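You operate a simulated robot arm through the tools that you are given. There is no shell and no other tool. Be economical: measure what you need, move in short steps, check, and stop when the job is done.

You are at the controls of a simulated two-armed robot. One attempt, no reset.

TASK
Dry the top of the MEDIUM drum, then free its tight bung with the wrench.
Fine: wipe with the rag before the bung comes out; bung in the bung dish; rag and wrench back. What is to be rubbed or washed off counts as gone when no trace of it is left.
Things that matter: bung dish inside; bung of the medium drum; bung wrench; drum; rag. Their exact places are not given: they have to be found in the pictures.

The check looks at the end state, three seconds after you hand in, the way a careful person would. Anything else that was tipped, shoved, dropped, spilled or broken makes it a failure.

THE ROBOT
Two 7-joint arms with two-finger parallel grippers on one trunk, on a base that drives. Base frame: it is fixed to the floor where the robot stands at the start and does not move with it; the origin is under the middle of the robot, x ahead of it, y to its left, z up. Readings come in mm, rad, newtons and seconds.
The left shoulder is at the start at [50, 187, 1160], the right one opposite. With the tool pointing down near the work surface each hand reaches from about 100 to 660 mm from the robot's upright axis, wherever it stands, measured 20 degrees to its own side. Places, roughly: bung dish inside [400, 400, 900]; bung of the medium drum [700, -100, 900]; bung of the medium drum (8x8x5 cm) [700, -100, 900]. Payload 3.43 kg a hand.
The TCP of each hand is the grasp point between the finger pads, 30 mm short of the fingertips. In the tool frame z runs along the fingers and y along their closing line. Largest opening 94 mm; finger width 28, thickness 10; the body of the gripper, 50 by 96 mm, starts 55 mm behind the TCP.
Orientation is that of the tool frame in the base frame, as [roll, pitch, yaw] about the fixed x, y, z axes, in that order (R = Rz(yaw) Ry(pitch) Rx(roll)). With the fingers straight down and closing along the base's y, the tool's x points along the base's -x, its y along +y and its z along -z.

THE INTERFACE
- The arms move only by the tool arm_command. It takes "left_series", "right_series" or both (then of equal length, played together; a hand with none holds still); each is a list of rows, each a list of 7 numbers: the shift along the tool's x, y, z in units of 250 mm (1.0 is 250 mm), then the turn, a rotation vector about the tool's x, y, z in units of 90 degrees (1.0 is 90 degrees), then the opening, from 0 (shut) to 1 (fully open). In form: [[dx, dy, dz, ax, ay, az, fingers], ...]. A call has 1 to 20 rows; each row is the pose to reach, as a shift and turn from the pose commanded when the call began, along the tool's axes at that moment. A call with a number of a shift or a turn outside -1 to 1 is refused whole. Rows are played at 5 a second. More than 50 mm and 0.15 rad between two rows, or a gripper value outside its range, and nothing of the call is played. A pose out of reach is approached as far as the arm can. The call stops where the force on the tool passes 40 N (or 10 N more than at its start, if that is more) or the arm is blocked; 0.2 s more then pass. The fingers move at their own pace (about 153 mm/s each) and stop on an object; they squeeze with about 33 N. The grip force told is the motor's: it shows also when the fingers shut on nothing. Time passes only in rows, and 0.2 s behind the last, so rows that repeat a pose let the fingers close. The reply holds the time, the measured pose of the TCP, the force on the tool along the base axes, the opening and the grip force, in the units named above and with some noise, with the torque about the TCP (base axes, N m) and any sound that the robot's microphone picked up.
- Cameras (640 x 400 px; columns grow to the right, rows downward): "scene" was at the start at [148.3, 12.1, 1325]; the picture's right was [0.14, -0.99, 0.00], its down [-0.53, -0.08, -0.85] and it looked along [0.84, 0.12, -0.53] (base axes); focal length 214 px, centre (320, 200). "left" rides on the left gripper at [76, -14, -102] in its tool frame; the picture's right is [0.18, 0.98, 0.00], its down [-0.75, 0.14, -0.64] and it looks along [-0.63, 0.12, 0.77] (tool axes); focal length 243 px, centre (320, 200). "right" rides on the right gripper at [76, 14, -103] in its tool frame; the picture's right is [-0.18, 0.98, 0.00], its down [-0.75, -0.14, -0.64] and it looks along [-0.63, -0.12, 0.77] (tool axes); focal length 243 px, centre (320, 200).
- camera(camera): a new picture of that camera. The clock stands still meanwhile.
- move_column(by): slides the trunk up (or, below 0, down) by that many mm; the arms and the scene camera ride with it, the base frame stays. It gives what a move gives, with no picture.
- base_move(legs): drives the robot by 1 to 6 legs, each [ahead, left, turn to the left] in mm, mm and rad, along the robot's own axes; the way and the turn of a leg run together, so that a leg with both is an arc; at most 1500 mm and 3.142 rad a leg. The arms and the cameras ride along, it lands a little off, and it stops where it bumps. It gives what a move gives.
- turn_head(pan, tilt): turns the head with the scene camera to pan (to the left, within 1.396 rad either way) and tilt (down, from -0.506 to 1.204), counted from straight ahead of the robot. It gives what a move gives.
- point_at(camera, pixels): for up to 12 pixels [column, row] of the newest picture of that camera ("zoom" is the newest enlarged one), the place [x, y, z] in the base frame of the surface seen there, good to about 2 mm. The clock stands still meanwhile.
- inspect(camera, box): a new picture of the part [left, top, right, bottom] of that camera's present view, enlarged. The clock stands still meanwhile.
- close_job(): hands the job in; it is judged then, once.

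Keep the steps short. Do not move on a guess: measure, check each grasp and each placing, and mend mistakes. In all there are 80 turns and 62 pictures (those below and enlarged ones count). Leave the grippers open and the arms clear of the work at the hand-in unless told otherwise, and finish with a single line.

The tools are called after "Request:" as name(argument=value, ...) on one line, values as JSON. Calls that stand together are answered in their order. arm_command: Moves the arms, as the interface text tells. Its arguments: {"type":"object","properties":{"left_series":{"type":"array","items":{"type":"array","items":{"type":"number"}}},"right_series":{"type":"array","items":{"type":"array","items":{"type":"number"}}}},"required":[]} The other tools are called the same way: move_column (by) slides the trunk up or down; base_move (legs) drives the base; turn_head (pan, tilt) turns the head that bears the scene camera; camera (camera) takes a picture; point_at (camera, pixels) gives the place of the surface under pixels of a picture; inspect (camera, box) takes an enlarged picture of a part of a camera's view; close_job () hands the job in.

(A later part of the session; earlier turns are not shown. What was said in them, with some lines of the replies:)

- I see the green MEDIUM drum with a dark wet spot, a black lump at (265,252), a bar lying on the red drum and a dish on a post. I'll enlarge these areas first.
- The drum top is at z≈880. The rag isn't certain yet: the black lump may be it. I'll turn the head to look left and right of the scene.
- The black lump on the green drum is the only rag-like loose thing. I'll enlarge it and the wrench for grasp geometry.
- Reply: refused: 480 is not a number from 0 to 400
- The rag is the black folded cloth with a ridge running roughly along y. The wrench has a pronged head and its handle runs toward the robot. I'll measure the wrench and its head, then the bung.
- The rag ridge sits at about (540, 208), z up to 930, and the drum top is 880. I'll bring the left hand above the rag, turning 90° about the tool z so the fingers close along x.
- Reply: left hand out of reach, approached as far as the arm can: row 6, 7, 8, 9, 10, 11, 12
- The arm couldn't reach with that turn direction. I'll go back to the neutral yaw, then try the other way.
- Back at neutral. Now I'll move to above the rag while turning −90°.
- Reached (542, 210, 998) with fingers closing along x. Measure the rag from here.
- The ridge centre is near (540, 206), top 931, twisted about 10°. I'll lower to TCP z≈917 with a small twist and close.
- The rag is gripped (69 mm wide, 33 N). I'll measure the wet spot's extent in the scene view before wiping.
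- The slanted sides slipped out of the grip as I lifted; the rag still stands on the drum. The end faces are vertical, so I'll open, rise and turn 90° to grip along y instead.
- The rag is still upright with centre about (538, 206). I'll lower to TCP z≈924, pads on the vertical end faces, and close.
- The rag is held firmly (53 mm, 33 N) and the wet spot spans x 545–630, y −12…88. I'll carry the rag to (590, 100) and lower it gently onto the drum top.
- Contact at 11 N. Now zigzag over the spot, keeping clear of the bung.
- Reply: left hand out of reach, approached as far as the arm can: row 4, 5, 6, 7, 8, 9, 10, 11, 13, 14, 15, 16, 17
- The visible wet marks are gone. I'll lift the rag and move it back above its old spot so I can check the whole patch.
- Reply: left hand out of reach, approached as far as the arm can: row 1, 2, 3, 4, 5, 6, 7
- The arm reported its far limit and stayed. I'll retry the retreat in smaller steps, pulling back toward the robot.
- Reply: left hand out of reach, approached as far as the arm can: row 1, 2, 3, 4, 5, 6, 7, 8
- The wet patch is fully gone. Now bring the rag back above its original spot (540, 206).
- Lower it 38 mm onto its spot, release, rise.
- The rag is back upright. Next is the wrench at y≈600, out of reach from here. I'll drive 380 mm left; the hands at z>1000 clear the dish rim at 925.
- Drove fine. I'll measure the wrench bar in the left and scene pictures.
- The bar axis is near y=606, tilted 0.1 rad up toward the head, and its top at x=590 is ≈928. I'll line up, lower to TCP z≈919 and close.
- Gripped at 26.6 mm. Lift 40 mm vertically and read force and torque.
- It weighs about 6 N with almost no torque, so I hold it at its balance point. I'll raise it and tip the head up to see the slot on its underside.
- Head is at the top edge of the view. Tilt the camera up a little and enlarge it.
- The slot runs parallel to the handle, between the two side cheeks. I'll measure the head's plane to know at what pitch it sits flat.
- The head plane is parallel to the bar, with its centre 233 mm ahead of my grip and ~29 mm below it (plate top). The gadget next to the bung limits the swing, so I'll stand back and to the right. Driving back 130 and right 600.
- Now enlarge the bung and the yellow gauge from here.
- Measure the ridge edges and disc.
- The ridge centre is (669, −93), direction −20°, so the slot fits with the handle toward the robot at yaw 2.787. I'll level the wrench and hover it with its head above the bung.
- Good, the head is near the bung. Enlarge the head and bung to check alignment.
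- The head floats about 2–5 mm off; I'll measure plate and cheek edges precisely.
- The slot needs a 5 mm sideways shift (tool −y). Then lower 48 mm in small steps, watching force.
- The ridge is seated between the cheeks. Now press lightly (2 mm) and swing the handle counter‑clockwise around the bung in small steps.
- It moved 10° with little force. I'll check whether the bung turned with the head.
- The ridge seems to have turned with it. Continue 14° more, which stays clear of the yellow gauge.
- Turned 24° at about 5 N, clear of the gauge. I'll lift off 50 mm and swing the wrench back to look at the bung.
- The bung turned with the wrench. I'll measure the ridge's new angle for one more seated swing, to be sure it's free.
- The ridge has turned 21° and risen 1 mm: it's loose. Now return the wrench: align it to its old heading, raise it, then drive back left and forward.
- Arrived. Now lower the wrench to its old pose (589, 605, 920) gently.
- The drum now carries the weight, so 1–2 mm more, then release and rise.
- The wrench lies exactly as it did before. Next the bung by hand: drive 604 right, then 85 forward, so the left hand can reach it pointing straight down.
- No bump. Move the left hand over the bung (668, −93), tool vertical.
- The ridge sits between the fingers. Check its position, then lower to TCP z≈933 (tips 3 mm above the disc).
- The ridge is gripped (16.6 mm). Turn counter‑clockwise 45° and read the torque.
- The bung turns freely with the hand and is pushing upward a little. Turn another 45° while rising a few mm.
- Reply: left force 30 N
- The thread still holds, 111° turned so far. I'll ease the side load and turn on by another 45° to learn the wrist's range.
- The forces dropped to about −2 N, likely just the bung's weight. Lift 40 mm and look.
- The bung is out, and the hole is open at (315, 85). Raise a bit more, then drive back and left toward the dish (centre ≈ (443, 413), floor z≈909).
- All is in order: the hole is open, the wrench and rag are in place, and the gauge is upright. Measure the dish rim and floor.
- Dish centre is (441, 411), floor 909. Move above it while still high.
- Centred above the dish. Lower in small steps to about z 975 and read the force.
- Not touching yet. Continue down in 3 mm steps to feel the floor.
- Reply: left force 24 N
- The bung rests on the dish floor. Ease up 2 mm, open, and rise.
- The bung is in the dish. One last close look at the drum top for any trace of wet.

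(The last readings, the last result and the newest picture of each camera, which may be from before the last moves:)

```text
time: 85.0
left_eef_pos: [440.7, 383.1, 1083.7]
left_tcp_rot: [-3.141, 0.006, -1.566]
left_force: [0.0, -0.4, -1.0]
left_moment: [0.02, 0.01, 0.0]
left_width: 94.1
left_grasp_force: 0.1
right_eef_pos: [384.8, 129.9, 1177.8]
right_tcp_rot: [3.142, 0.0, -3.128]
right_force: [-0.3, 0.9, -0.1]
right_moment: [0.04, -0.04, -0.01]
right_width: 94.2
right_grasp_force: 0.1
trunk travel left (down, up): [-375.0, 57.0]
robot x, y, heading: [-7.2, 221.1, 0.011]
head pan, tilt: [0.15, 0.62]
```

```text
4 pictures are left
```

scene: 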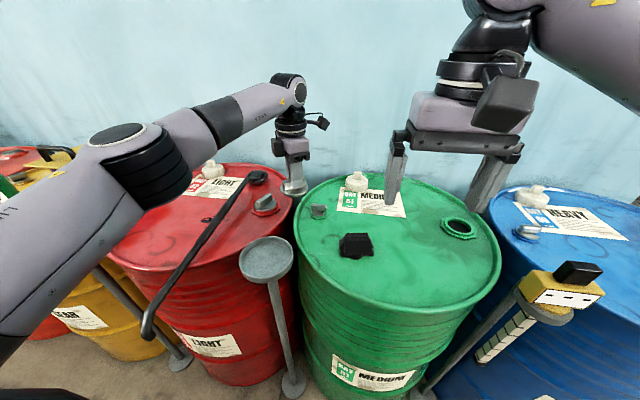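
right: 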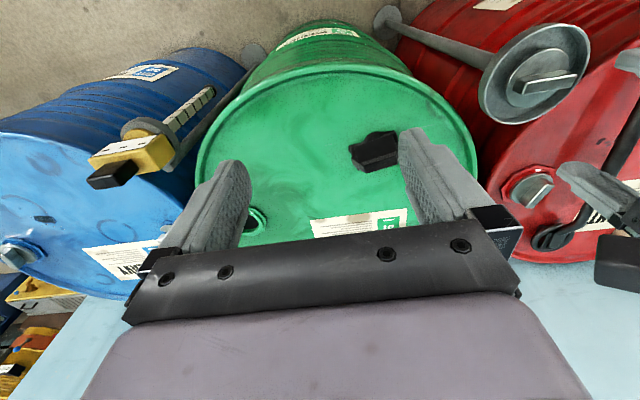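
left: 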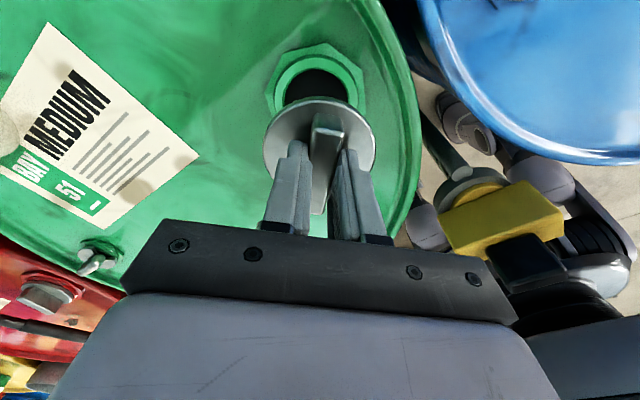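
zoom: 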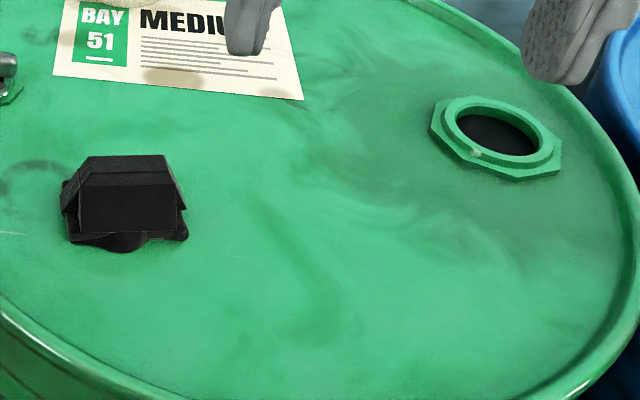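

The drum top is clean, and the gauge, rag and wrench are in place. Back the robot away to clear the work.

Request:
base_move(legs=[[-250, 0, 0]])

Request:
close_job()

```text
time: 86.8
left_eef_pos: [189.3, 380.0, 1083.2]
left_tcp_rot: [-3.138, 0.005, -1.564]
left_force: [-0.6, 0.2, -0.1]
left_moment: [0.05, -0.03, 0.0]
left_width: 94.1
left_grasp_force: 0.1
right_eef_pos: [134.7, 127.5, 1177.5]
right_tcp_rot: [3.139, 0.001, -3.125]
right_force: [-0.5, 0.4, -0.2]
right_moment: [0.02, -0.02, 0.01]
right_width: 94.2
right_grasp_force: 0.0
trunk travel left (down, up): [-375.0, 57.0]
robot x, y, heading: [-258.7, 213.6, 0.017]
head pan, tilt: [0.15, 0.62]
```

```text
The job is handed in.
```

The medium drum's top is wiped dry, its bung was freed with the wrench and is in the bung dish, and the rag and wrench are back in their places.
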